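You operate a simulated robot arm through the tools that you are given. There is no shell and no other tool. Be economical: measure what you need, move in short steps, check, and stop when the job is done.

You are at the controls of a simulated two-armed robot. One attempt, no reset.

## Task
Prove the trough's relief at 6 bar, then let the pressure off.
Fine: red dial to 6, yellow valve shut; pump to 6 bar and a stroke or two over; black valve open till 0 bar, and shut; red dial back to 10.

It is judged by the outcome, as a careful person would: the job done as asked, and still so three seconds after it is handed in. It fails if anything else is knocked over, pushed out of place, dropped, spilled or broken.

## Robot
Two 7-joint arms with fingered hands on one trunk, on a base that drives. Base frame: it is fixed to the floor where the robot stands at the start and does not move with it; the origin is under the middle of the robot, x ahead of it, y to its left, z up. Units: m, rad, N and s.
The left shoulder is at the start at [0.069, 0.149, 1.385], the right one opposite. With the tool pointing down near the work surface each hand reaches from about 0.1 to 0.46 m from the robot's upright axis, wherever it stands, measured 20 degrees to its own side. Places, roughly: black knob beside the trough [0.5, 0, 0.9]; black valve on the trough panel [0.8, 0.1, 1]; blue valve on the trough panel [0.9, 0.4, 1]; green valve under the trough [0.4, 0.3, 0.6]; joined pipe with a green band (34x6x6 cm) [0.7, 0.2, 0.8]; joined pipe with a red band (34x6x6 cm) [0.8, 0.2, 0.8]; joined pipe with a yellow band (34x6x6 cm) [0.6, 0.3, 0.8]; lever of the blue pump [0.6, -0.2, 1]; purple valve on the trough panel [0.8, -0.1, 1]; red dial on the trough panel [0.8, 0, 1.2]; white knob beside the trough [0.7, 0.5, 0.9]; yellow valve on the trough panel [0.9, 0.2, 1]. Payload 3.6 kg a hand.
Tool frame (each hand has its own): the origin (TCP) lies between the finger pads and is the grasp point; the fingertips stand 0.025 m ahead of it; z points along the fingers, y is the line along which they close. Largest opening 0.088 m; the body of the gripper starts 0.029 m behind the TCP. The gripper is a hand of 4 fingers: y runs from the thumb to the fingers, the wrist lies at [-0.013, -0.097, -0.162] in the tool frame, and closing takes about 1.5 s.
Orientation is told as [roll, pitch, yaw] about the base's x, y, z axes, in that order, counted from this pose: with the fingers straight down and the wrist toward the robot, the tool's x, y and z point along [0, 1, 0], [1, 0, 0] and [0, 0, -1] of the base frame.

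## Interface
- The arms move only by the tool send_rows. It takes "left_moves", "right_moves" or both (then of equal length, played together; a hand with none holds still); each is a list of rows, each an object of numbers (a shift or turn left out is 0, a gripper value left out holds the last): "rx", "ry", "rz": the turn, a rotation vector about the base's x, y, z in units of 6 degrees (1.0 is 6 degrees); "x", "y", "z": the shift along the base's x, y, z in units of 30 mm (1.0 is 30 mm); "fingers": the gripper command, from -1 (fully open) to 1 (shut), values between in proportion. In form: [{"rx": .., "ry": .., "rz": .., "x": .., "y": .., "z": .., "fingers": ..}, ...]. A call has 1 to 8 rows; each row shifts and turns the commanded pose from where the row before left it. A call with a number of a shift or a turn outside -1 to 1 is refused whole. A row lasts 0.2 s, in which the tool goes at most 0.05 m and 0.15 rad; a call with a longer step from one row to the next is refused whole, and so is a gripper value outside its range. Where a pose cannot be reached the arm comes as near as it can. A force on the tool above 60 N (or 10 N above the force at the start of the call, whichever is more), or a blocked arm, ends the call early, and 0.2 s more pass. The fingers move at their own pace (about 0.045 m/s each) and stop on an object; they squeeze with about 21 N. The grip force told is the motor's: it shows also when the fingers shut on nothing. Time passes only in rows, and 0.2 s behind the last, so rows that do not move let the fingers close. The reply holds the time, the measured pose of the TCP, the force on the tool along the base axes, the opening and the grip force, in the units named above and with some noise, with the torque about the TCP (base axes, N m) and any sound that the robot's microphone picked up, and new pictures: "views" is both (left out), scene, wrist or none (wrist: the cameras of the hands that moved).
- Cameras (640 x 400 px; columns grow to the right, rows downward): "scene" is now at [0.131, 0.0108, 1.6029]; the picture's right is [0.12, -0.99, 0.00], its down [-0.67, -0.08, -0.74] and it looks along [0.73, 0.09, -0.67] (base axes); focal length 214 px, centre (320, 200). "left" rides on the left gripper at [-0.064, -0.084, -0.098] in its tool frame; the picture's right is [-0.62, -0.37, 0.69], its down [0.71, -0.63, 0.31] and it looks along [0.32, 0.68, 0.65] (tool axes); focal length 265 px, centre (320, 200). "right" rides on the right gripper at [0.064, -0.083, -0.098] in its tool frame; the picture's right is [-0.62, 0.37, -0.69], its down [-0.71, -0.63, 0.30] and it looks along [-0.32, 0.68, 0.65] (tool axes); focal length 265 px, centre (320, 200). There is no depth. A picture from a camera that has moved, and an enlarged one, comes with that camera's place and axes in the base frame and with its lens.
- lift_body(by): slides the trunk up (or, below 0, down) by that many m; the arms and the scene camera ride with it, the base frame stays. It gives what a move gives, with no picture.
- base_move(legs): drives the robot by 1 to 6 legs, each [ahead, left, turn to the left] in m, m and rad, along the robot's own axes; the way and the turn of a leg run together, so that a leg with both is an arc; at most 1.5 m and 3.142 rad a leg. The arms and the cameras ride along, it lands a little off, and it stops where it bumps. It gives what a move gives, and a new picture of the scene camera.
- preshape(shape, hand): the hand has 4 fingers and takes this shape, open, in about a second: jaw (thumb against the fingers, like two jaws); tri (thumb and two fingers); tip (a fingertip pinch); poke (one finger out to press); point (the index stretched); flat (the hand flat); cup (the hand cupped); fist (a fist). The gripper value then closes the fingers along that shape, each until it touches; the sizes above hold for jaw. It gives what a move gives, with no picture.
- pan_tilt(pan, tilt): turns the head with the scene camera to pan (to the left, within 1.501 rad either way) and tilt (down, from -0.506 to 1.204), counted from straight ahead of the robot. It gives what a move gives, and a new picture of the scene camera.
- close_up(camera, box): a new picture of the part [left, top, right, bottom] of that camera's present view, enlarged. It takes no simulated time.
- close_job(): hands the job in; it is judged then, once.

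Go step by step. Nothing tells you exact positions but the pictures and the camera data: compare them with the known pose of the tool, close in by small moves and look again before you grip or let go. The budget is 120 turns and 260 pictures, counting those below and the enlarged ones. Unless the task says otherwise, let go and move clear before handing in, and close with one line.

The tools are called as a command line: name --argument value ..., lists and objects as JSON in quotes. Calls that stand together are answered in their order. send_rows: Moves the arms, as the interface text tells. Its arguments: {"type":"object","properties":{"left_moves":{"type":"array","items":{"type":"object","properties":{"rx":{"type":"number"},"ry":{"type":"number"},"rz":{"type":"number"},"x":{"type":"number"},"y":{"type":"number"},"z":{"type":"number"},"fingers":{"type":"number"}}}},"right_moves":{"type":"array","items":{"type":"object","properties":{"rx":{"type":"number"},"ry":{"type":"number"},"rz":{"type":"number"},"x":{"type":"number"},"y":{"type":"number"},"z":{"type":"number"},"fingers":{"type":"number"}}}},"views":{"type":"string","enum":["both","scene","wrist","none"]}},"required":[]} The other tools are called the same way: lift_body (by) slides the trunk up or down; preshape (shape, hand) gives the hand a shape; base_move (legs) drives the base; pan_tilt (pan, tilt) turns the head that bears the scene camera; close_up (camera, box) takes an enlarged picture of a part of a camera's view; close_job () hands the job in.

At the start:

```text
time_s: 0.0
left_tcp_pos: [0.4412, 0.2714, 1.4617]
left_orientation: [0.0, 0.0, 0.001]
left_force: [0.2, 0.1, -0.4]
left_wrist_torque: [0.02, 0.01, 0.01]
left_width: 0.0876
left_finger_force: 0.1
left_shape: jaw
right_tcp_pos: [0.5217, -0.2476, 1.4561]
right_orientation: [-0.001, 0.0, 0.0]
right_force: [-0.2, 0.1, 0.0]
right_wrist_torque: [-0.04, -0.03, -0.01]
right_width: 0.0878
right_finger_force: 0.0
right_shape: jaw
trunk travel left (down, up): [-0.875, 0.065]
robot x, y, heading: [0.0006, -0.0022, 0.003]
head pan, tilt: [0.124, 0.74]
```

scene: 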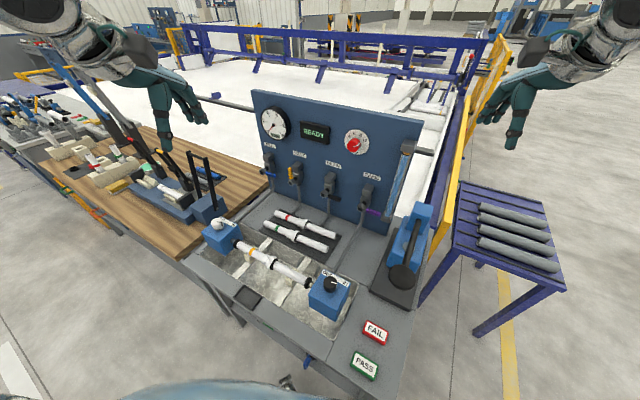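
right: 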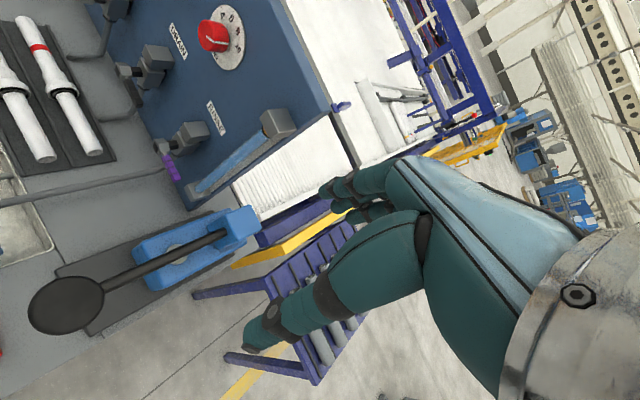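
left: 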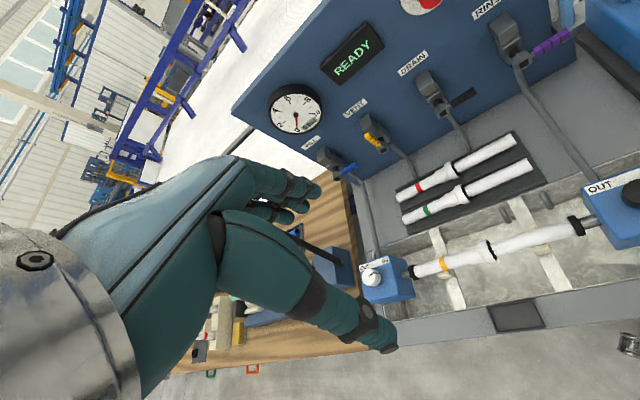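

I see the trough panel ahead with gauge, display, red dial, four valves and the blue pump at right. First I look closely at the panel and the pump.

close_up --camera "scene" --box '[240, 85, 430, 220]'

close_up --camera "scene" --box '[340, 180, 460, 310]'

close_up --camera "right" --box '[100, 0, 300, 200]'

close_up --camera "left" --box '[250, 0, 570, 200]'

```text
2.96 times, centred on (335, 152) of scene
camera zoom: at [0.131, 0.0108, 1.6029], right [0.12, -0.99, 0.0], down [-0.67, -0.08, -0.74], along [0.73, 0.09, -0.67], focal length 636 px, centre (276, 341)
```

zoom: 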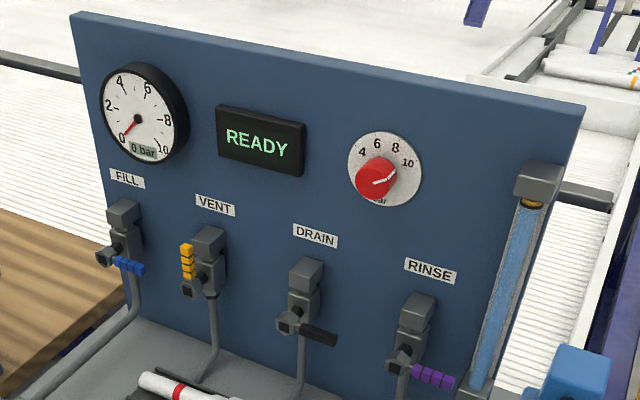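

```text
3.08 times, centred on (400, 245) of scene
camera zoom: at [0.131, 0.0108, 1.6029], right [0.12, -0.99, 0.0], down [-0.67, -0.08, -0.74], along [0.73, 0.09, -0.67], focal length 660 px, centre (74, 62)
```

zoom: 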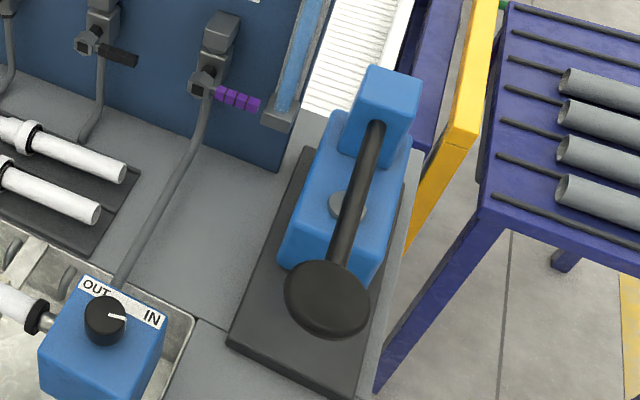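

```text
2.00 times, centred on (200, 100) of right
camera zoom: at [0.4371, -0.1825, 1.5545], right [0.37, -0.62, 0.69], down [-0.63, -0.71, -0.3], along [0.68, -0.32, -0.65], focal length 531 px, centre (560, 400)
```

zoom: 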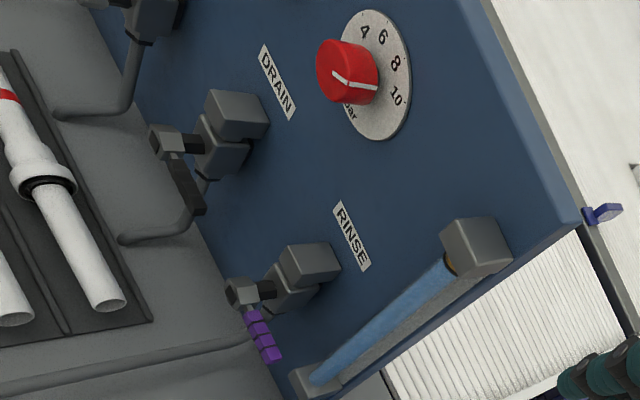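

```text
2.00 times, centred on (410, 100) of left
camera zoom: at [0.3572, 0.208, 1.561], right [-0.37, -0.62, -0.69], down [-0.63, 0.71, -0.31], along [0.68, 0.32, -0.65], focal length 531 px, centre (140, 400)
```

zoom: 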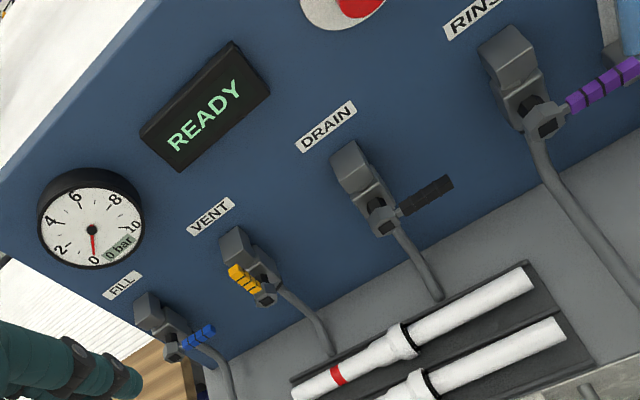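

From triangulation I place the panel rotated about 0.39 rad (facing to my left): black pivot ≈[0.81,0.07,1.02], yellow pivot ≈[0.87,0.23,1.02], dial ≈[0.82,-0.02,1.24]. I turn to face it squarely and slide left along the bench.

base_move --legs '[[0, 0, -0.387], [0, 0.3, 0]]'

```text
time_s: 7.0
left_tcp_pos: [0.6211, 0.367, 1.4624]
left_orientation: [0.0, 0.003, -0.375]
left_force: [0.7, 0.1, 0.0]
left_wrist_torque: [-0.03, 0.03, -0.03]
left_width: 0.0877
left_finger_force: 0.0
left_shape: jaw
right_tcp_pos: [0.5058, -0.1442, 1.4572]
right_orientation: [0.0, 0.0, -0.375]
right_force: [-0.1, 0.9, -0.7]
right_wrist_torque: [0.0, 0.01, -0.01]
right_width: 0.0876
right_finger_force: 0.1
right_shape: jaw
trunk travel left (down, up): [-0.875, 0.065]
robot x, y, heading: [0.1071, 0.2783, -0.38]
head pan, tilt: [0.124, 0.74]
camera scene: at [0.2364, 0.2404, 1.6029], right [-0.25, -0.97, 0.0], down [-0.65, 0.17, -0.74], along [0.71, -0.18, -0.67], focal length 214 px, centre (320, 200)
```

scene: 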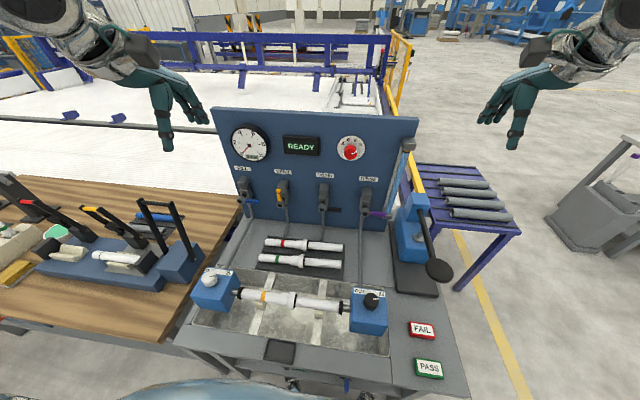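

The panel now lies squarely ahead. I centre the head on it and look closely for better measurement.

pan_tilt --pan 0.0 --tilt 0.6

close_up --camera "scene" --box '[170, 110, 410, 260]'

close_up --camera "right" --box '[0, 0, 320, 200]'

close_up --camera "left" --box '[320, 0, 640, 200]'

```text
time_s: 7.7
left_tcp_pos: [0.6201, 0.3675, 1.462]
left_orientation: [0.0, 0.0, -0.374]
left_force: [-0.5, 0.8, -0.6]
left_wrist_torque: [-0.01, -0.01, -0.01]
left_width: 0.0876
left_finger_force: 0.1
left_shape: jaw
right_tcp_pos: [0.5039, -0.1438, 1.456]
right_orientation: [0.0, 0.0, -0.375]
right_force: [0.7, 0.3, -0.6]
right_wrist_torque: [0.04, -0.03, -0.02]
right_width: 0.0879
right_finger_force: 0.1
right_shape: jaw
trunk travel left (down, up): [-0.875, 0.065]
robot x, y, heading: [0.1062, 0.2798, -0.374]
head pan, tilt: [0.0, 0.6]
camera scene: at [0.2378, 0.2286, 1.6149], right [-0.37, -0.93, 0.0], down [-0.53, 0.21, -0.82], along [0.77, -0.3, -0.57], focal length 214 px, centre (320, 200)
```

scene: 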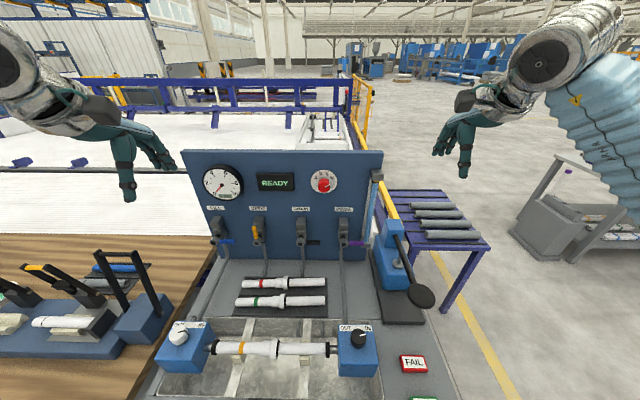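

```text
2.67 times, centred on (290, 185) of scene
camera zoom: at [0.2378, 0.2286, 1.6149], right [-0.37, -0.93, 0.0], down [-0.53, 0.21, -0.82], along [0.77, -0.3, -0.57], focal length 572 px, centre (400, 240)
```

zoom: 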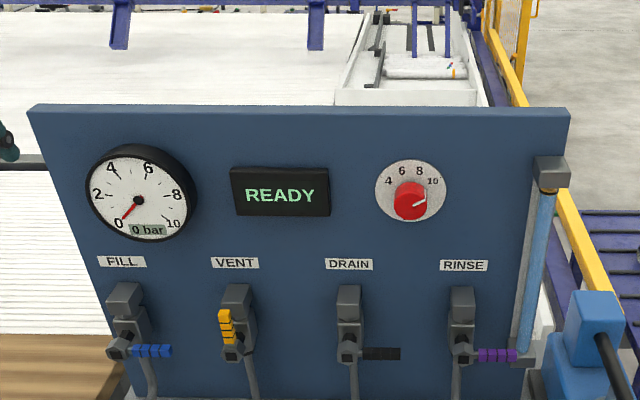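

```text
2.00 times, centred on (160, 100) of right
camera zoom: at [0.4495, -0.0537, 1.5545], right [0.12, -0.71, 0.69], down [-0.85, -0.43, -0.3], along [0.52, -0.55, -0.65], focal length 531 px, centre (640, 400)
```

zoom: 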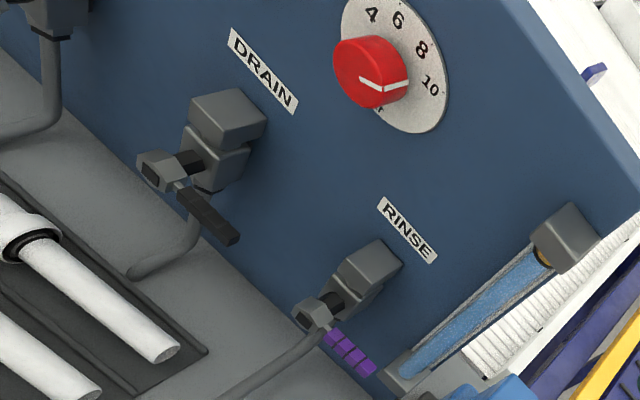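

```text
2.00 times, centred on (480, 100) of left
camera zoom: at [0.5185, 0.339, 1.5608], right [-0.57, -0.44, -0.69], down [-0.32, 0.9, -0.31], along [0.75, 0.05, -0.65], focal length 531 px, centre (0, 400)
```

zoom: 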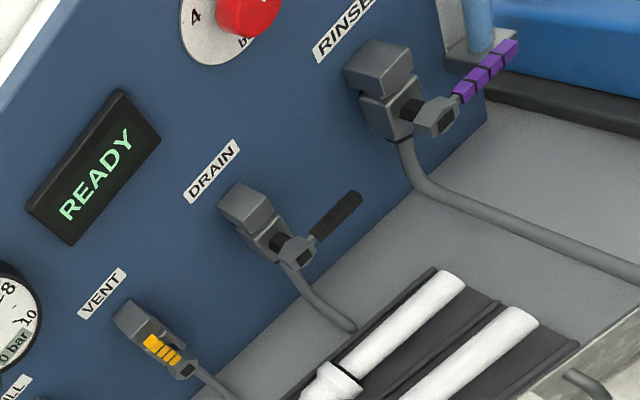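

The panel is square to me (heading −0.375). In robot-forward/left coordinates: dial front F≈0.795, L≈0.289, z≈1.226; black lever grip F≈0.715, L≈0.33, z≈1.02; yellow pivot L≈0.545. I lower the trunk and then pitch both hands so the fingers point at the panel.

lift_body --by -0.2

send_rows --left_moves '[{"rx": -0.393, "ry": -0.995}, {"rx": -0.393, "ry": -0.995}, {"rx": -0.393, "ry": -0.995}, {"rx": -0.393, "ry": -0.995}, {"rx": -0.393, "ry": -0.995}, {"rx": -0.393, "ry": -0.995}, {"rx": -0.393, "ry": -0.995}]' --right_moves '[{"rx": -0.393, "ry": -0.995}, {"rx": -0.393, "ry": -0.995}, {"rx": -0.393, "ry": -0.995}, {"rx": -0.393, "ry": -0.995}, {"rx": -0.393, "ry": -0.995}, {"rx": -0.393, "ry": -0.995}, {"rx": -0.393, "ry": -0.995}]' --views "none"

send_rows --left_moves '[{"rx": -0.393, "ry": -0.995}, {"rx": -0.393, "ry": -0.995}, {"rx": -0.393, "ry": -0.995}, {"rx": -0.393, "ry": -0.995}, {"rx": -0.393, "ry": -0.995}, {"rx": -0.393, "ry": -0.995}, {"rx": -0.393, "ry": -0.995}]' --right_moves '[{"rx": -0.393, "ry": -0.995}, {"rx": -0.393, "ry": -0.995}, {"rx": -0.393, "ry": -0.995}, {"rx": -0.393, "ry": -0.995}, {"rx": -0.393, "ry": -0.995}, {"rx": -0.393, "ry": -0.995}, {"rx": -0.393, "ry": -0.995}]'

```text
time_s: 9.9
left_tcp_pos: [0.6202, 0.3672, 1.2613]
left_orientation: [0.001, -0.002, -0.377]
left_force: [0.1, 0.6, -0.4]
left_wrist_torque: [-0.03, 0.02, -0.01]
left_width: 0.0875
left_finger_force: 0.0
left_shape: jaw
right_tcp_pos: [0.5046, -0.1455, 1.2559]
right_orientation: [0.001, 0.0, -0.376]
right_force: [0.0, -0.4, 0.4]
right_wrist_torque: [0.01, -0.02, 0.0]
right_width: 0.0877
right_finger_force: 0.0
right_shape: jaw
trunk travel left (down, up): [-0.675, 0.265]
robot x, y, heading: [0.1088, 0.2767, -0.377]
head pan, tilt: [0.0, 0.6]
```

```text
time_s: 11.5
left_tcp_pos: [0.628, 0.3677, 1.2676]
left_orientation: [-0.002, -0.788, -0.374]
left_force: [0.8, 0.0, -0.2]
left_wrist_torque: [0.0, 0.02, -0.02]
left_width: 0.0875
left_finger_force: 0.2
left_shape: jaw
left hand out of reach, approached as far as the arm can: row 7
right_tcp_pos: [0.5027, -0.1456, 1.2572]
right_orientation: [0.0, -0.787, -0.375]
right_force: [-0.5, 1.0, -0.6]
right_wrist_torque: [-0.03, 0.02, 0.03]
right_width: 0.0877
right_finger_force: 0.2
right_shape: jaw
trunk travel left (down, up): [-0.675, 0.265]
robot x, y, heading: [0.1097, 0.2808, -0.374]
head pan, tilt: [0.0, 0.6]
```

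```text
time_s: 13.1
left_tcp_pos: [0.6574, 0.3655, 1.2806]
left_orientation: [0.538, -1.569, -0.916]
left_force: [-0.1, 0.3, -0.1]
left_wrist_torque: [-0.03, 0.01, -0.02]
left_width: 0.0878
left_finger_force: 0.1
left_shape: jaw
left hand out of reach, approached as far as the arm can: row 1, 2, 3
right_tcp_pos: [0.5063, -0.1408, 1.2561]
right_orientation: [-0.009, -0.985, -0.351]
right_force: [-0.1, -0.5, 0.7]
right_wrist_torque: [0.01, 0.0, -0.01]
right_width: 0.0877
right_finger_force: 0.1
right_shape: jaw
right hand out of reach, approached as far as the arm can: row 2, 3, 4, 5, 6, 7
trunk travel left (down, up): [-0.675, 0.265]
robot x, y, heading: [0.1091, 0.2788, -0.373]
head pan, tilt: [0.0, 0.6]
camera scene: at [0.2379, 0.2271, 1.4149], right [-0.37, -0.93, 0.0], down [-0.53, 0.21, -0.82], along [0.77, -0.3, -0.57], focal length 214 px, centre (320, 200)
camera right: at [0.4091, -0.0344, 1.2407], right [-0.57, -0.44, 0.69], down [-0.34, -0.64, -0.69], along [0.75, -0.63, 0.21], focal length 265 px, centre (320, 200)
camera left: at [0.542, 0.3424, 1.1977], right [0.42, -0.83, -0.37], down [0.55, 0.55, -0.63], along [0.73, 0.06, 0.68], focal length 265 px, centre (320, 200)
```

scene: 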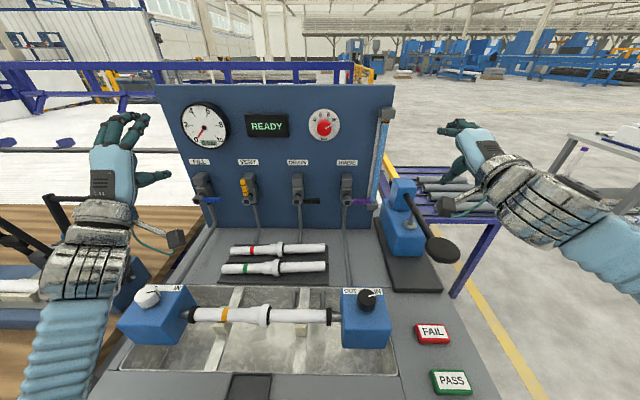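
right: 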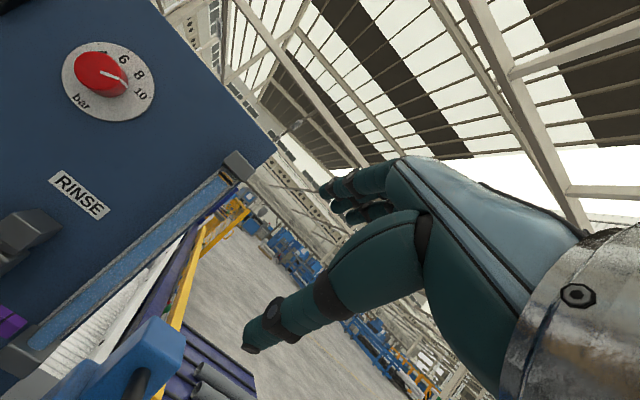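
left: 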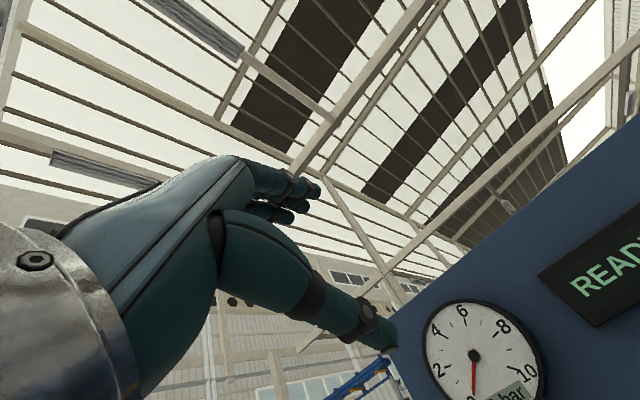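

The left hand now points forward; the right is limited in wrist pitch there. I move the right toward the dial standoff and see whether the pitch completes.

send_rows --right_moves '[{"x": 0.77, "y": 0.59}, {"x": 0.77, "y": 0.59}, {"x": 0.77, "y": 0.59}, {"x": 0.77, "y": 0.59}, {"x": 0.77, "y": 0.59}, {"x": 0.77, "y": 0.59}, {"x": 0.77, "y": 0.59}, {"x": 0.77, "y": 0.59}]' --views "scene"

```text
time_s: 14.9
left_tcp_pos: [0.6575, 0.3674, 1.2812]
left_orientation: [-0.733, -1.57, 0.356]
left_force: [0.1, -0.8, 0.0]
left_wrist_torque: [0.01, 0.01, -0.03]
left_width: 0.0877
left_finger_force: 0.1
left_shape: jaw
right_tcp_pos: [0.5343, -0.1164, 1.258]
right_orientation: [-0.014, -0.979, -0.343]
right_force: [0.1, -1.0, -0.5]
right_wrist_torque: [-0.02, 0.01, 0.03]
right_width: 0.0879
right_finger_force: 0.1
right_shape: jaw
right hand out of reach, approached as far as the arm can: row 2, 3, 4, 5, 6, 7, 8
trunk travel left (down, up): [-0.675, 0.265]
robot x, y, heading: [0.1125, 0.2779, -0.376]
head pan, tilt: [0.0, 0.6]
camera scene: at [0.2371, 0.2283, 1.415], right [-0.37, -0.93, 0.0], down [-0.53, 0.21, -0.83], along [0.77, -0.3, -0.56], focal length 214 px, centre (320, 200)
```

scene: 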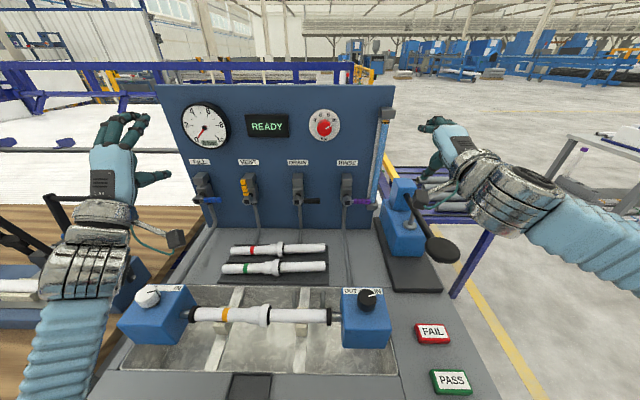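

The right arm seems stuck at a joint limit. I back it to the mirror of the left hand's position, with the pitch commanded further.

send_rows --right_moves '[{"x": -0.9, "y": -0.47}, {"x": -0.9, "y": -0.47}, {"x": -0.9, "y": -0.47}, {"rx": -0.393, "ry": -0.995}, {"rx": -0.393, "ry": -0.995}, {"rx": -0.393, "ry": -0.995}, {"rx": -0.393, "ry": -0.995}]' --views "none"

```text
time_s: 16.5
left_tcp_pos: [0.659, 0.3652, 1.2797]
left_orientation: [-0.18, -1.568, -0.198]
left_force: [-1.4, 0.0, 0.5]
left_wrist_torque: [-0.02, -0.04, 0.01]
left_width: 0.0874
left_finger_force: 0.0
left_shape: jaw
right_tcp_pos: [0.4272, -0.201, 1.2567]
right_orientation: [-0.064, -1.039, -0.416]
right_force: [-0.1, 0.5, -0.4]
right_wrist_torque: [0.03, -0.01, 0.05]
right_width: 0.0877
right_finger_force: 0.1
right_shape: jaw
right hand out of reach, approached as far as the arm can: row 4, 5, 6, 7
trunk travel left (down, up): [-0.675, 0.265]
robot x, y, heading: [0.1097, 0.2771, -0.375]
head pan, tilt: [0.0, 0.6]
```

The left hand does point straight forward, so I'll try the left for the dial: move it to a standoff in front of the dial.

send_rows --left_moves '[{"x": 0.25, "y": -0.97}, {"x": 0.25, "y": -0.97}, {"x": 0.25, "y": -0.97}, {"x": 0.25, "y": -0.97}, {"x": 0.25, "y": -0.97, "z": -0.3}, {"x": 0.25, "y": -0.97, "z": -0.3}, {"x": 0.25, "y": -0.97, "z": -0.4}, {"x": 0.25, "y": -0.97, "z": -0.5}]' --views "none"

send_rows --left_moves '[{"x": 0.25, "y": -0.97}, {"x": 0.25, "y": -0.97}, {"x": 0.25, "y": -0.97}]'

```text
time_s: 18.2
left_tcp_pos: [0.7328, 0.1694, 1.2147]
left_orientation: [1.53, -1.365, -1.84]
left_force: [-0.4, 0.2, -0.4]
left_wrist_torque: [0.01, 0.02, 0.02]
left_width: 0.0878
left_finger_force: 0.1
left_shape: jaw
right_tcp_pos: [0.4288, -0.2013, 1.2567]
right_orientation: [-0.064, -1.04, -0.412]
right_force: [-0.2, -0.8, 0.4]
right_wrist_torque: [0.03, 0.02, 0.01]
right_width: 0.0877
right_finger_force: 0.1
right_shape: jaw
trunk travel left (down, up): [-0.675, 0.265]
robot x, y, heading: [0.1097, 0.2791, -0.372]
head pan, tilt: [0.0, 0.6]
stopped in row 8 (left hand): the arm was blocked; the commanded pose is now the measured one
```

```text
time_s: 18.8
left_tcp_pos: [0.7716, 0.1498, 1.1841]
left_orientation: [1.557, -1.186, -1.791]
left_force: [-0.7, 1.2, 0.2]
left_wrist_torque: [0.01, 0.02, -0.01]
left_width: 0.0875
left_finger_force: 0.1
left_shape: jaw
right_tcp_pos: [0.4295, -0.2009, 1.2575]
right_orientation: [-0.067, -1.038, -0.412]
right_force: [0.4, 0.2, 0.1]
right_wrist_torque: [0.0, -0.01, 0.01]
right_width: 0.0877
right_finger_force: 0.0
right_shape: jaw
trunk travel left (down, up): [-0.675, 0.265]
robot x, y, heading: [0.1103, 0.2838, -0.377]
head pan, tilt: [0.0, 0.6]
stopped in row 3 (left hand): the arm was blocked; the commanded pose is now the measured one
camera scene: at [0.2392, 0.2279, 1.4147], right [-0.37, -0.93, 0.0], down [-0.53, 0.21, -0.82], along [0.77, -0.3, -0.57], focal length 214 px, centre (320, 200)
camera left: at [0.6679, 0.145, 1.0841], right [0.57, -0.58, -0.58], down [0.5, 0.81, -0.32], along [0.65, -0.11, 0.75], focal length 265 px, centre (320, 200)
```

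scene: 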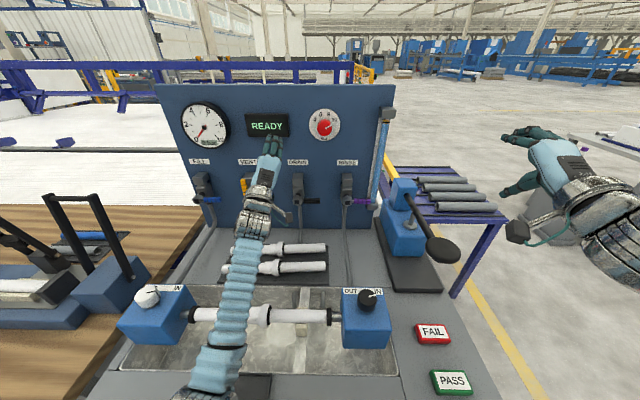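
left: 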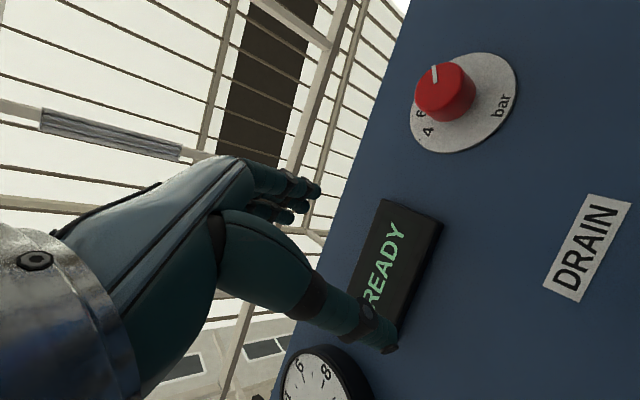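

The left arm jammed (likely elbow near the bench). I back the left off, and try rolling the right hand 90° so it points at the panel like a handshake grip, which should be a kinder wrist posture.

send_rows --left_moves '[{"x": -0.93, "y": 0.367}, {"x": -0.93, "y": 0.367}, {"x": -0.8, "y": 0.5, "z": 0.3}, {"x": -0.5, "y": 0.9, "z": 0.3}, {"x": -0.3, "y": 0.95, "z": 0.3}, {"x": -0.3, "y": 0.95, "z": 0.3}, {"x": -0.3, "y": 0.95, "z": 0.3}, {"x": 0, "y": 0.95, "z": 0.3}]' --right_moves '[{"rx": 0.995, "ry": -0.393}, {"rx": 0.995, "ry": -0.393}, {"rx": 0.995, "ry": -0.393}, {"rx": 0.995, "ry": -0.393}, {"rx": 0.995, "ry": -0.393}, {"rx": 0.995, "ry": -0.393}, {"rx": 0.995, "ry": -0.393}, {"rx": 0.995, "ry": -0.393}]' --views "scene"

lift_body --by 0.1

```text
time_s: 20.6
left_tcp_pos: [0.6479, 0.3301, 1.2392]
left_orientation: [1.559, -1.186, -1.792]
left_force: [0.8, 0.4, -0.8]
left_wrist_torque: [0.0, 0.04, -0.02]
left_width: 0.0876
left_finger_force: 0.1
left_shape: jaw
right_tcp_pos: [0.429, -0.2005, 1.2595]
right_orientation: [1.097, -0.551, -1.31]
right_force: [-0.8, 0.1, -0.3]
right_wrist_torque: [0.01, 0.0, 0.0]
right_width: 0.0876
right_finger_force: 0.0
right_shape: jaw
trunk travel left (down, up): [-0.675, 0.265]
robot x, y, heading: [0.1106, 0.2782, -0.372]
head pan, tilt: [0.0, 0.6]
camera scene: at [0.238, 0.2293, 1.4149], right [-0.37, -0.93, 0.0], down [-0.53, 0.21, -0.83], along [0.77, -0.3, -0.56], focal length 214 px, centre (320, 200)
```

scene: 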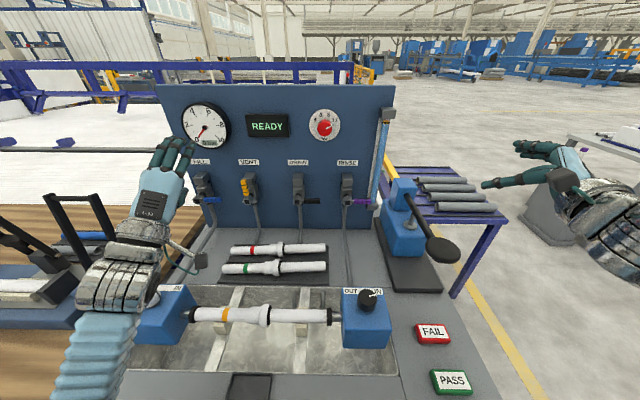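

```text
time_s: 22.0
left_tcp_pos: [0.6491, 0.3284, 1.3383]
left_orientation: [1.559, -1.187, -1.792]
left_force: [0.4, 0.1, 0.3]
left_wrist_torque: [0.03, 0.0, 0.01]
left_width: 0.0877
left_finger_force: 0.0
left_shape: jaw
right_tcp_pos: [0.4289, -0.201, 1.3574]
right_orientation: [1.094, -0.553, -1.311]
right_force: [-0.1, 0.2, 0.2]
right_wrist_torque: [-0.01, 0.01, -0.01]
right_width: 0.0879
right_finger_force: 0.1
right_shape: jaw
trunk travel left (down, up): [-0.775, 0.165]
robot x, y, heading: [0.1098, 0.2775, -0.379]
head pan, tilt: [0.0, 0.6]
```

The right hand took the roll. Now I straighten its fingers to the panel normal while moving it left.

send_rows --right_moves '[{"rx": -0.288, "ry": -0.729, "rz": -0.667, "x": 0.367, "y": 0.93}, {"rx": -0.288, "ry": -0.729, "rz": -0.667, "x": 0.367, "y": 0.93}, {"rx": -0.288, "ry": -0.729, "rz": -0.667, "x": 0.367, "y": 0.93}, {"rx": -0.288, "ry": -0.729, "rz": -0.667, "x": 0.367, "y": 0.93}, {"rx": -0.288, "ry": -0.729, "rz": -0.667, "x": 0.367, "y": 0.93}]' --views "scene"

```text
time_s: 23.2
left_tcp_pos: [0.6532, 0.3317, 1.3365]
left_orientation: [1.55, -1.189, -1.784]
left_force: [-0.6, -0.2, 0.2]
left_wrist_torque: [-0.01, 0.0, -0.01]
left_width: 0.0875
left_finger_force: 0.0
left_shape: jaw
right_tcp_pos: [0.4836, -0.0993, 1.4015]
right_orientation: [1.353, -0.581, -1.588]
right_force: [-1.1, 0.7, 1.0]
right_wrist_torque: [0.0, -0.03, -0.02]
right_width: 0.0878
right_finger_force: 0.0
right_shape: jaw
right hand out of reach, approached as far as the arm can: row 1, 2, 3, 4, 5
trunk travel left (down, up): [-0.775, 0.165]
robot x, y, heading: [0.1113, 0.2798, -0.378]
head pan, tilt: [0.0, 0.6]
camera scene: at [0.2433, 0.2329, 1.5145], right [-0.37, -0.93, 0.0], down [-0.53, 0.2, -0.82], along [0.77, -0.3, -0.57], focal length 214 px, centre (320, 200)
```

scene: 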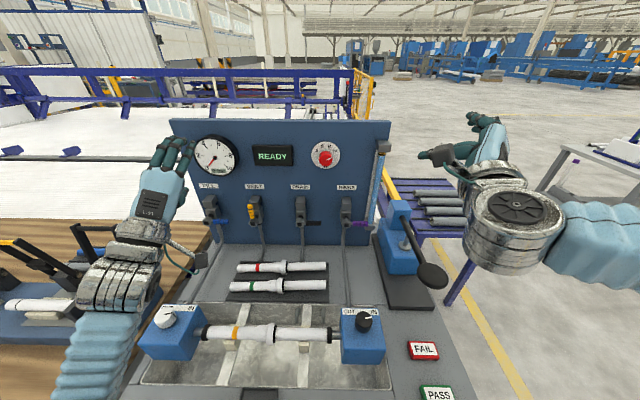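

The right elbow is splayed out, but the left hand points properly forward (z-axis within 8° of the panel normal). I'll use the left hand for panel work, with the base shifted right so the dial lies ahead of the left shoulder.

base_move --legs '[[0, -0.24, 0]]'

```text
time_s: 26.8
left_tcp_pos: [0.5639, 0.1083, 1.3371]
left_orientation: [1.555, -1.188, -1.787]
left_force: [0.4, 0.4, 0.1]
left_wrist_torque: [0.0, -0.03, 0.01]
left_width: 0.0877
left_finger_force: 0.1
left_shape: jaw
right_tcp_pos: [0.3928, -0.323, 1.4008]
right_orientation: [1.354, -0.582, -1.588]
right_force: [0.1, 0.0, 0.2]
right_wrist_torque: [-0.05, -0.03, 0.01]
right_width: 0.0883
right_finger_force: 0.0
right_shape: jaw
trunk travel left (down, up): [-0.775, 0.165]
robot x, y, heading: [0.0229, 0.0533, -0.375]
head pan, tilt: [0.0, 0.6]
camera scene: at [0.1513, 0.0058, 1.5148], right [-0.37, -0.93, 0.0], down [-0.53, 0.21, -0.82], along [0.77, -0.3, -0.57], focal length 214 px, centre (320, 200)
```

scene: 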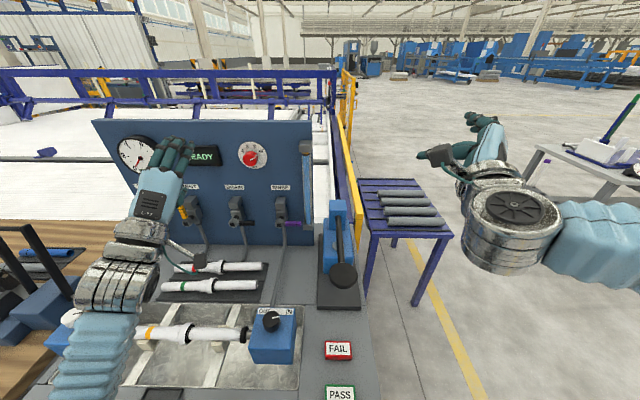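

The dial is now ahead of the left hand. I move the left to a standoff in front of it.

send_rows --left_moves '[{"x": 0.89, "y": -0.46, "z": -0.52, "rz": -0.2}, {"x": 0.89, "y": -0.46, "z": -0.52, "rz": -0.2}, {"x": 0.89, "y": -0.46, "z": -0.52, "rz": -0.2}, {"x": 0.89, "y": -0.46, "z": -0.52, "rz": -0.2}, {"x": 0.89, "y": -0.46, "z": -0.52, "rz": -0.2}, {"x": 0.89, "y": -0.46, "z": -0.52, "rz": -0.2}, {"x": 0.89, "y": -0.46, "z": -0.52, "rz": -0.2}]'

```text
time_s: 28.4
left_tcp_pos: [0.7477, 0.0092, 1.2291]
left_orientation: [1.553, -1.186, -1.934]
left_force: [0.3, -0.5, 0.6]
left_wrist_torque: [0.03, -0.01, 0.04]
left_width: 0.0875
left_finger_force: 0.0
left_shape: jaw
right_tcp_pos: [0.3927, -0.3275, 1.4008]
right_orientation: [1.355, -0.579, -1.586]
right_force: [-0.1, -0.1, 0.2]
right_wrist_torque: [-0.03, 0.0, -0.01]
right_width: 0.0879
right_finger_force: 0.1
right_shape: jaw
trunk travel left (down, up): [-0.775, 0.165]
robot x, y, heading: [0.0203, 0.0578, -0.378]
head pan, tilt: [0.0, 0.6]
camera scene: at [0.1506, 0.0019, 1.5147], right [-0.37, -0.93, 0.0], down [-0.53, 0.21, -0.82], along [0.77, -0.3, -0.57], focal length 214 px, centre (320, 200)
camera left: at [0.644, 0.0196, 1.1291], right [0.48, -0.66, -0.58], down [0.61, 0.72, -0.32], along [0.63, -0.2, 0.75], focal length 265 px, centre (320, 200)
```

scene: 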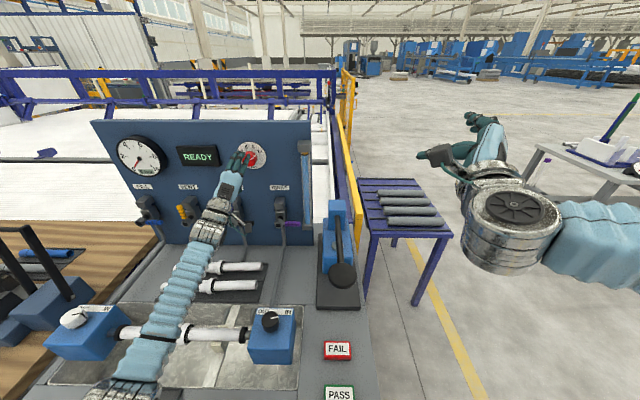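
left: 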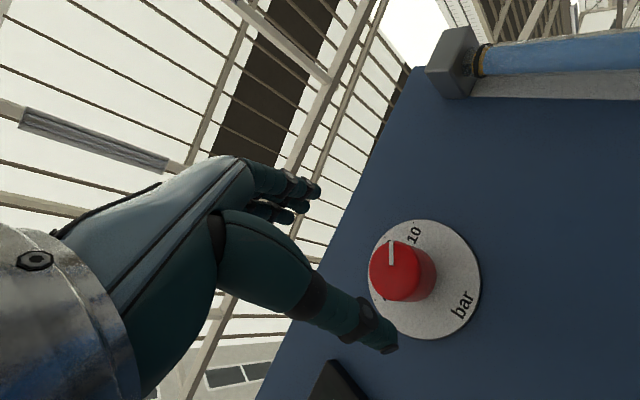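

The left reaches the dial well and it lines up (dial front ≈F 0.785, L 0.287, z 1.23). I roll the hand clockwise first to leave room to turn back, then look.

send_rows --left_moves '[{"rx": 0.995, "ry": -0.393}, {"rx": 0.995, "ry": -0.393}, {"rx": 0.995, "ry": -0.393}, {"rx": 0.995, "ry": -0.393}, {"x": 0.93, "y": -0.367}]'

```text
time_s: 29.6
left_tcp_pos: [0.7783, -0.0032, 1.2276]
left_orientation: [1.562, -0.737, -1.939]
left_force: [0.4, -0.6, -0.2]
left_wrist_torque: [-0.01, -0.03, 0.01]
left_width: 0.0879
left_finger_force: 0.1
left_shape: jaw
right_tcp_pos: [0.3937, -0.327, 1.3996]
right_orientation: [1.353, -0.577, -1.588]
right_force: [-0.5, -0.1, -0.3]
right_wrist_torque: [0.0, -0.02, 0.01]
right_width: 0.0876
right_finger_force: 0.1
right_shape: jaw
trunk travel left (down, up): [-0.775, 0.165]
robot x, y, heading: [0.0226, 0.0535, -0.378]
head pan, tilt: [0.0, 0.6]
camera scene: at [0.1515, 0.0006, 1.5146], right [-0.37, -0.93, 0.0], down [-0.53, 0.21, -0.82], along [0.77, -0.3, -0.57], focal length 214 px, centre (320, 200)
camera left: at [0.6913, 0.05, 1.1257], right [0.59, -0.39, -0.71], down [0.63, 0.77, 0.1], along [0.51, -0.51, 0.69], focal length 265 px, centre (320, 200)
```

scene: 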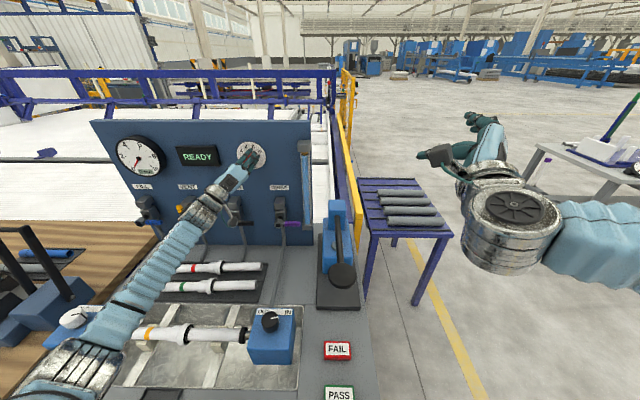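
left: 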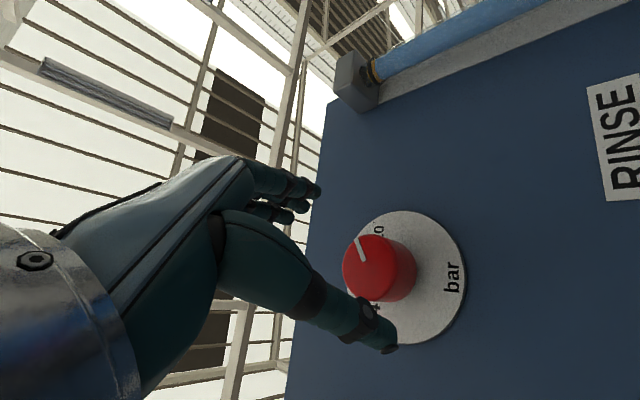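

Alignment is within a few mm. I roll a bit more and advance over the knob.

send_rows --left_moves '[{"rx": 0.995, "ry": -0.393}, {"rx": 0.995, "ry": -0.393}, {"rx": 0.995, "ry": -0.393}, {"x": 0.45, "y": -0.13, "z": 0.07}, {"x": 0.45, "y": -0.13, "z": 0.07}, {"x": 0.44, "y": -0.174}, {"x": 0.44, "y": -0.174}]'

```text
time_s: 31.2
left_tcp_pos: [0.8284, -0.0206, 1.2332]
left_orientation: [1.565, -0.401, -1.942]
left_force: [-0.7, 0.7, 1.3]
left_wrist_torque: [0.0, -0.02, 0.0]
left_width: 0.0877
left_finger_force: 0.0
left_shape: jaw
right_tcp_pos: [0.3917, -0.3267, 1.4009]
right_orientation: [1.357, -0.579, -1.59]
right_force: [0.3, 0.3, -0.7]
right_wrist_torque: [0.04, 0.0, 0.01]
right_width: 0.0881
right_finger_force: 0.0
right_shape: jaw
trunk travel left (down, up): [-0.775, 0.165]
robot x, y, heading: [0.0229, 0.0485, -0.373]
head pan, tilt: [0.0, 0.6]
camera scene: at [0.1489, 0.0027, 1.5149], right [-0.37, -0.93, 0.0], down [-0.53, 0.21, -0.83], along [0.77, -0.3, -0.56], focal length 214 px, centre (320, 200)
camera left: at [0.7545, 0.0637, 1.1419], right [0.68, -0.16, -0.72], down [0.6, 0.69, 0.41], along [0.43, -0.71, 0.56], focal length 265 px, centre (320, 200)
```

scene: 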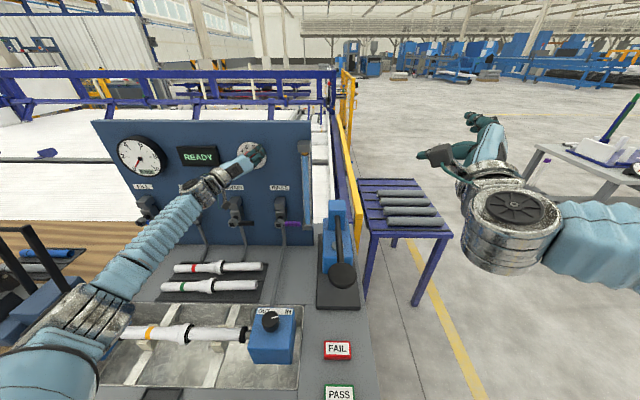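
left: 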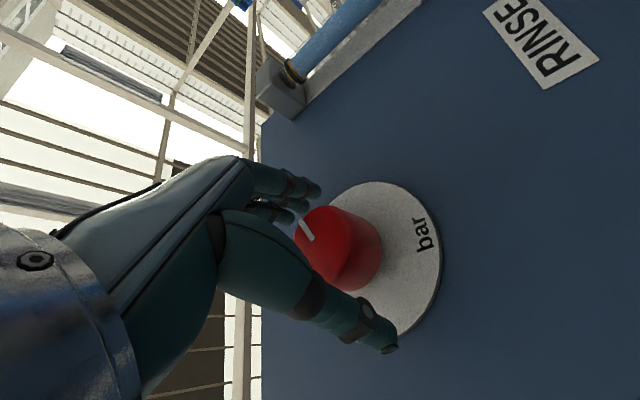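

The knob sits between thumb and fingers. I close gently.

send_rows --left_moves '[{"fingers": 0.0}, {"fingers": 0.3}, {"fingers": 0.6}, {"fingers": 1}, {"fingers": 1}, {"fingers": 1}]' --views "wrist"

```text
time_s: 32.6
left_tcp_pos: [0.8298, -0.0206, 1.2326]
left_orientation: [1.564, -0.402, -1.944]
left_force: [0.6, 0.3, 0.5]
left_wrist_torque: [0.0, 0.01, -0.04]
left_width: 0.0354
left_finger_force: 20.9
left_shape: jaw
right_tcp_pos: [0.3923, -0.3247, 1.4004]
right_orientation: [1.356, -0.577, -1.589]
right_force: [0.3, 0.1, 0.8]
right_wrist_torque: [-0.02, 0.01, 0.01]
right_width: 0.0879
right_finger_force: 0.1
right_shape: jaw
trunk travel left (down, up): [-0.775, 0.165]
robot x, y, heading: [0.0192, 0.0577, -0.371]
head pan, tilt: [0.0, 0.6]
camera left: at [0.7549, 0.0642, 1.1416], right [0.68, -0.16, -0.72], down [0.6, 0.69, 0.41], along [0.43, -0.71, 0.56], focal length 265 px, centre (320, 200)
```

left: 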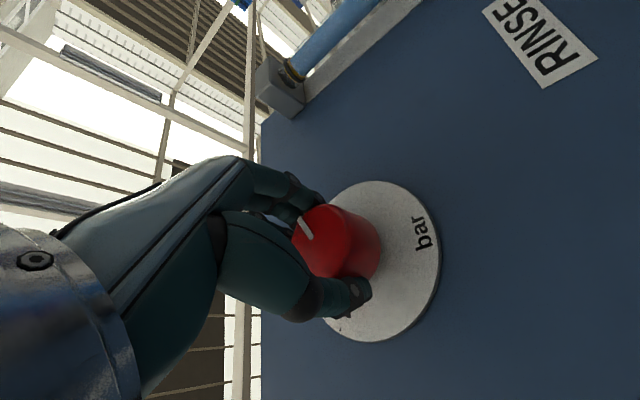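

Gripped, and centred. I turn counter-clockwise about half the way and look.

send_rows --left_moves '[{"rx": -0.995, "ry": 0.393}, {"rx": -0.995, "ry": 0.393}, {"rx": -0.995, "ry": 0.393}, {"rx": -0.995, "ry": 0.393}, {"rx": -0.995, "ry": 0.393}, {"rx": -0.995, "ry": 0.393}, {"rx": -0.995, "ry": 0.393}]' --views "wrist"

close_up --camera "scene" --box '[200, 120, 300, 182]'

```text
time_s: 34.2
left_tcp_pos: [0.8296, -0.0198, 1.2328]
left_orientation: [1.554, -1.19, -1.932]
left_force: [0.1, 4.0, -3.9]
left_wrist_torque: [0.08, 0.04, 0.05]
left_width: 0.0355
left_finger_force: 20.6
left_shape: jaw
right_tcp_pos: [0.3924, -0.326, 1.4002]
right_orientation: [1.354, -0.58, -1.588]
right_force: [0.3, -0.9, 0.0]
right_wrist_torque: [-0.03, 0.0, 0.0]
right_width: 0.0875
right_finger_force: 0.0
right_shape: jaw
trunk travel left (down, up): [-0.775, 0.165]
robot x, y, heading: [0.0204, 0.0537, -0.373]
head pan, tilt: [0.0, 0.6]
camera left: at [0.7261, -0.0095, 1.1319], right [0.48, -0.66, -0.58], down [0.61, 0.72, -0.32], along [0.63, -0.2, 0.75], focal length 265 px, centre (320, 200)
```

left: 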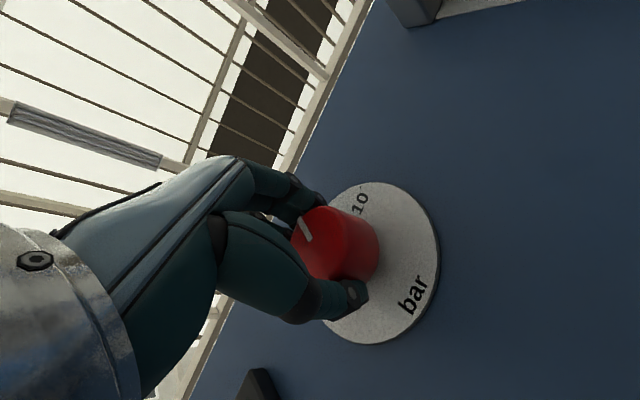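

```text
6.40 times, centred on (250, 151) of scene
camera zoom: at [0.15, 0.0035, 1.5148], right [-0.37, -0.93, 0.0], down [-0.53, 0.21, -0.82], along [0.77, -0.3, -0.57], focal length 1373 px, centre (768, 514)
```

zoom: 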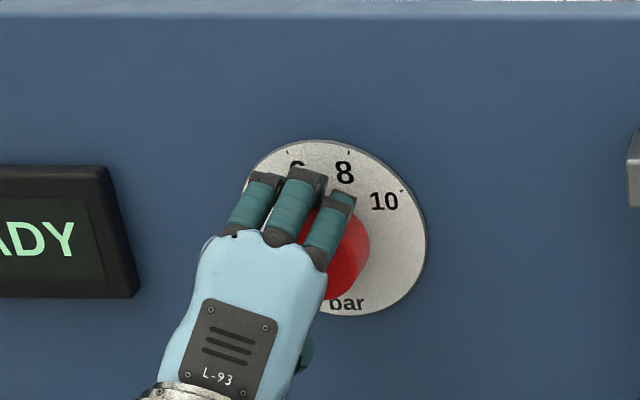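

The knob follows the hand. I turn on toward 6 and check the mark.

send_rows --left_moves '[{"rx": -0.995, "ry": 0.393}, {"rx": -0.995, "ry": 0.393}, {"rx": -0.995, "ry": 0.393}, {"rx": -0.995, "ry": 0.393}, {"rx": -0.995, "ry": 0.393}, {"rx": -0.995, "ry": 0.393}]' --views "wrist"

close_up --camera "left" --box '[240, 140, 480, 360]'

close_up --camera "scene" --box '[200, 120, 300, 182]'

```text
time_s: 35.6
left_tcp_pos: [0.8302, -0.0185, 1.2318]
left_orientation: [-1.555, -1.28, 1.178]
left_force: [-0.9, 4.6, -7.3]
left_wrist_torque: [0.06, 0.17, 0.05]
left_width: 0.0351
left_finger_force: 20.7
left_shape: jaw
right_tcp_pos: [0.3931, -0.3248, 1.3993]
right_orientation: [1.354, -0.583, -1.589]
right_force: [-0.5, -0.3, -0.2]
right_wrist_torque: [0.0, 0.03, -0.01]
right_width: 0.0878
right_finger_force: 0.1
right_shape: jaw
trunk travel left (down, up): [-0.775, 0.165]
robot x, y, heading: [0.0249, 0.0564, -0.374]
head pan, tilt: [0.0, 0.6]
camera left: at [0.7056, -0.062, 1.1714], right [0.38, -0.91, -0.18], down [0.47, 0.36, -0.81], along [0.8, 0.23, 0.56], focal length 265 px, centre (320, 200)
```

left: 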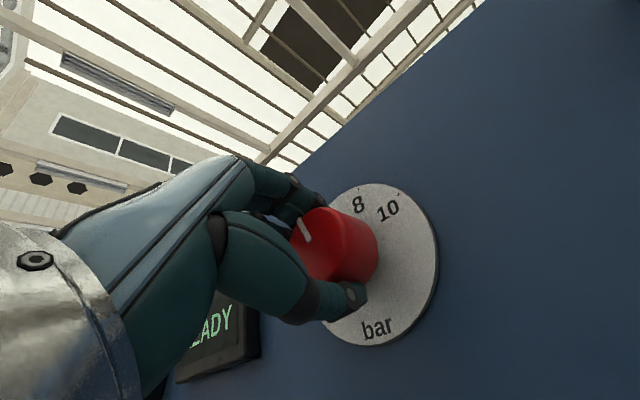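

```text
1.82 times, centred on (360, 250) of left
camera zoom: at [0.7056, -0.062, 1.1714], right [0.38, -0.91, -0.18], down [0.47, 0.36, -0.81], along [0.8, 0.23, 0.56], focal length 483 px, centre (247, 109)
```

zoom: 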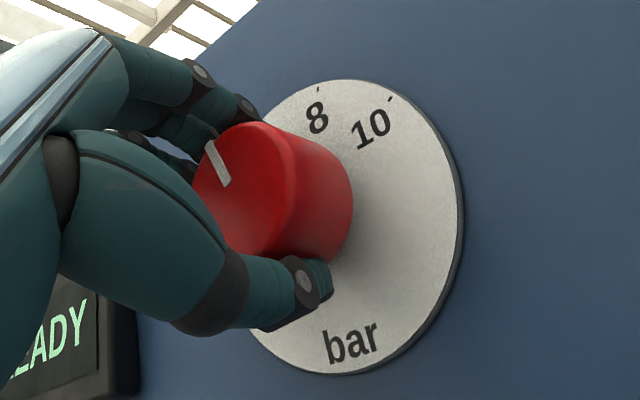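

```text
6.40 times, centred on (250, 151) of scene
camera zoom: at [0.1506, 0.0037, 1.5148], right [-0.37, -0.93, 0.0], down [-0.53, 0.21, -0.82], along [0.77, -0.3, -0.57], focal length 1373 px, centre (768, 514)
```

zoom: 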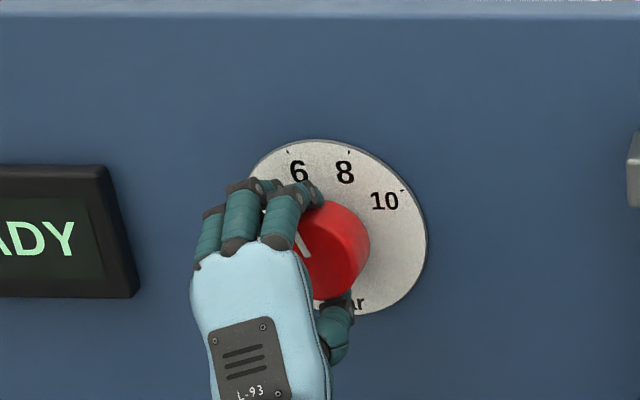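

The turn is about 84°. I let go and back off a little to read the pointer unobstructed.

send_rows --left_moves '[{"fingers": -0.3}, {"fingers": -0.6}, {"fingers": -1}, {"fingers": -1}, {"x": -0.93, "y": 0.367}, {"x": -0.93, "y": 0.367}, {"x": -0.93, "y": 0.367, "z": -0.8}, {"x": -0.93, "y": 0.367, "z": -1}]' --views "none"

close_up --camera "left" --box '[320, 0, 640, 200]'

close_up --camera "scene" --box '[200, 120, 300, 182]'

```text
time_s: 37.4
left_tcp_pos: [0.7143, 0.0231, 1.1811]
left_orientation: [-1.565, -1.283, 1.183]
left_force: [0.6, -0.7, 0.8]
left_wrist_torque: [0.03, -0.02, -0.03]
left_width: 0.0873
left_finger_force: 0.0
left_shape: jaw
right_tcp_pos: [0.39, -0.326, 1.4023]
right_orientation: [1.359, -0.579, -1.591]
right_force: [-0.3, 0.1, -0.5]
right_wrist_torque: [0.01, 0.02, -0.01]
right_width: 0.0878
right_finger_force: 0.2
right_shape: jaw
trunk travel left (down, up): [-0.775, 0.165]
robot x, y, heading: [0.0203, 0.0545, -0.379]
head pan, tilt: [0.0, 0.6]
```

```text
2.00 times, centred on (480, 100) of left
camera zoom: at [0.5897, -0.0198, 1.1201], right [0.38, -0.91, -0.18], down [0.47, 0.36, -0.81], along [0.8, 0.23, 0.56], focal length 531 px, centre (0, 400)
```

zoom: 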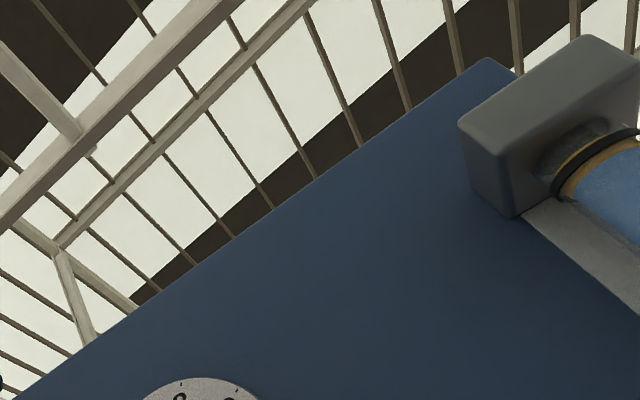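

```text
6.40 times, centred on (250, 151) of scene
camera zoom: at [0.1475, 0.0034, 1.5151], right [-0.37, -0.93, 0.0], down [-0.52, 0.21, -0.83], along [0.77, -0.3, -0.56], focal length 1373 px, centre (768, 514)
```

zoom: 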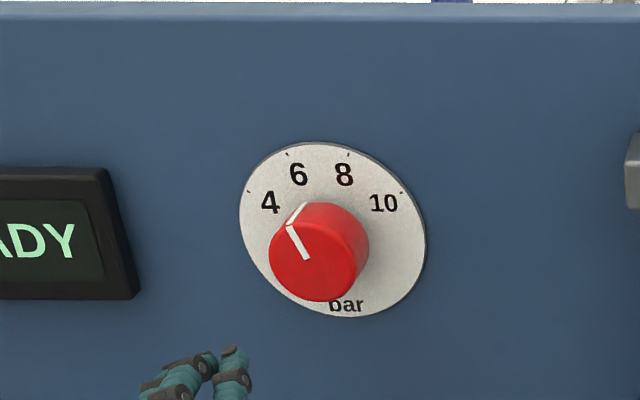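

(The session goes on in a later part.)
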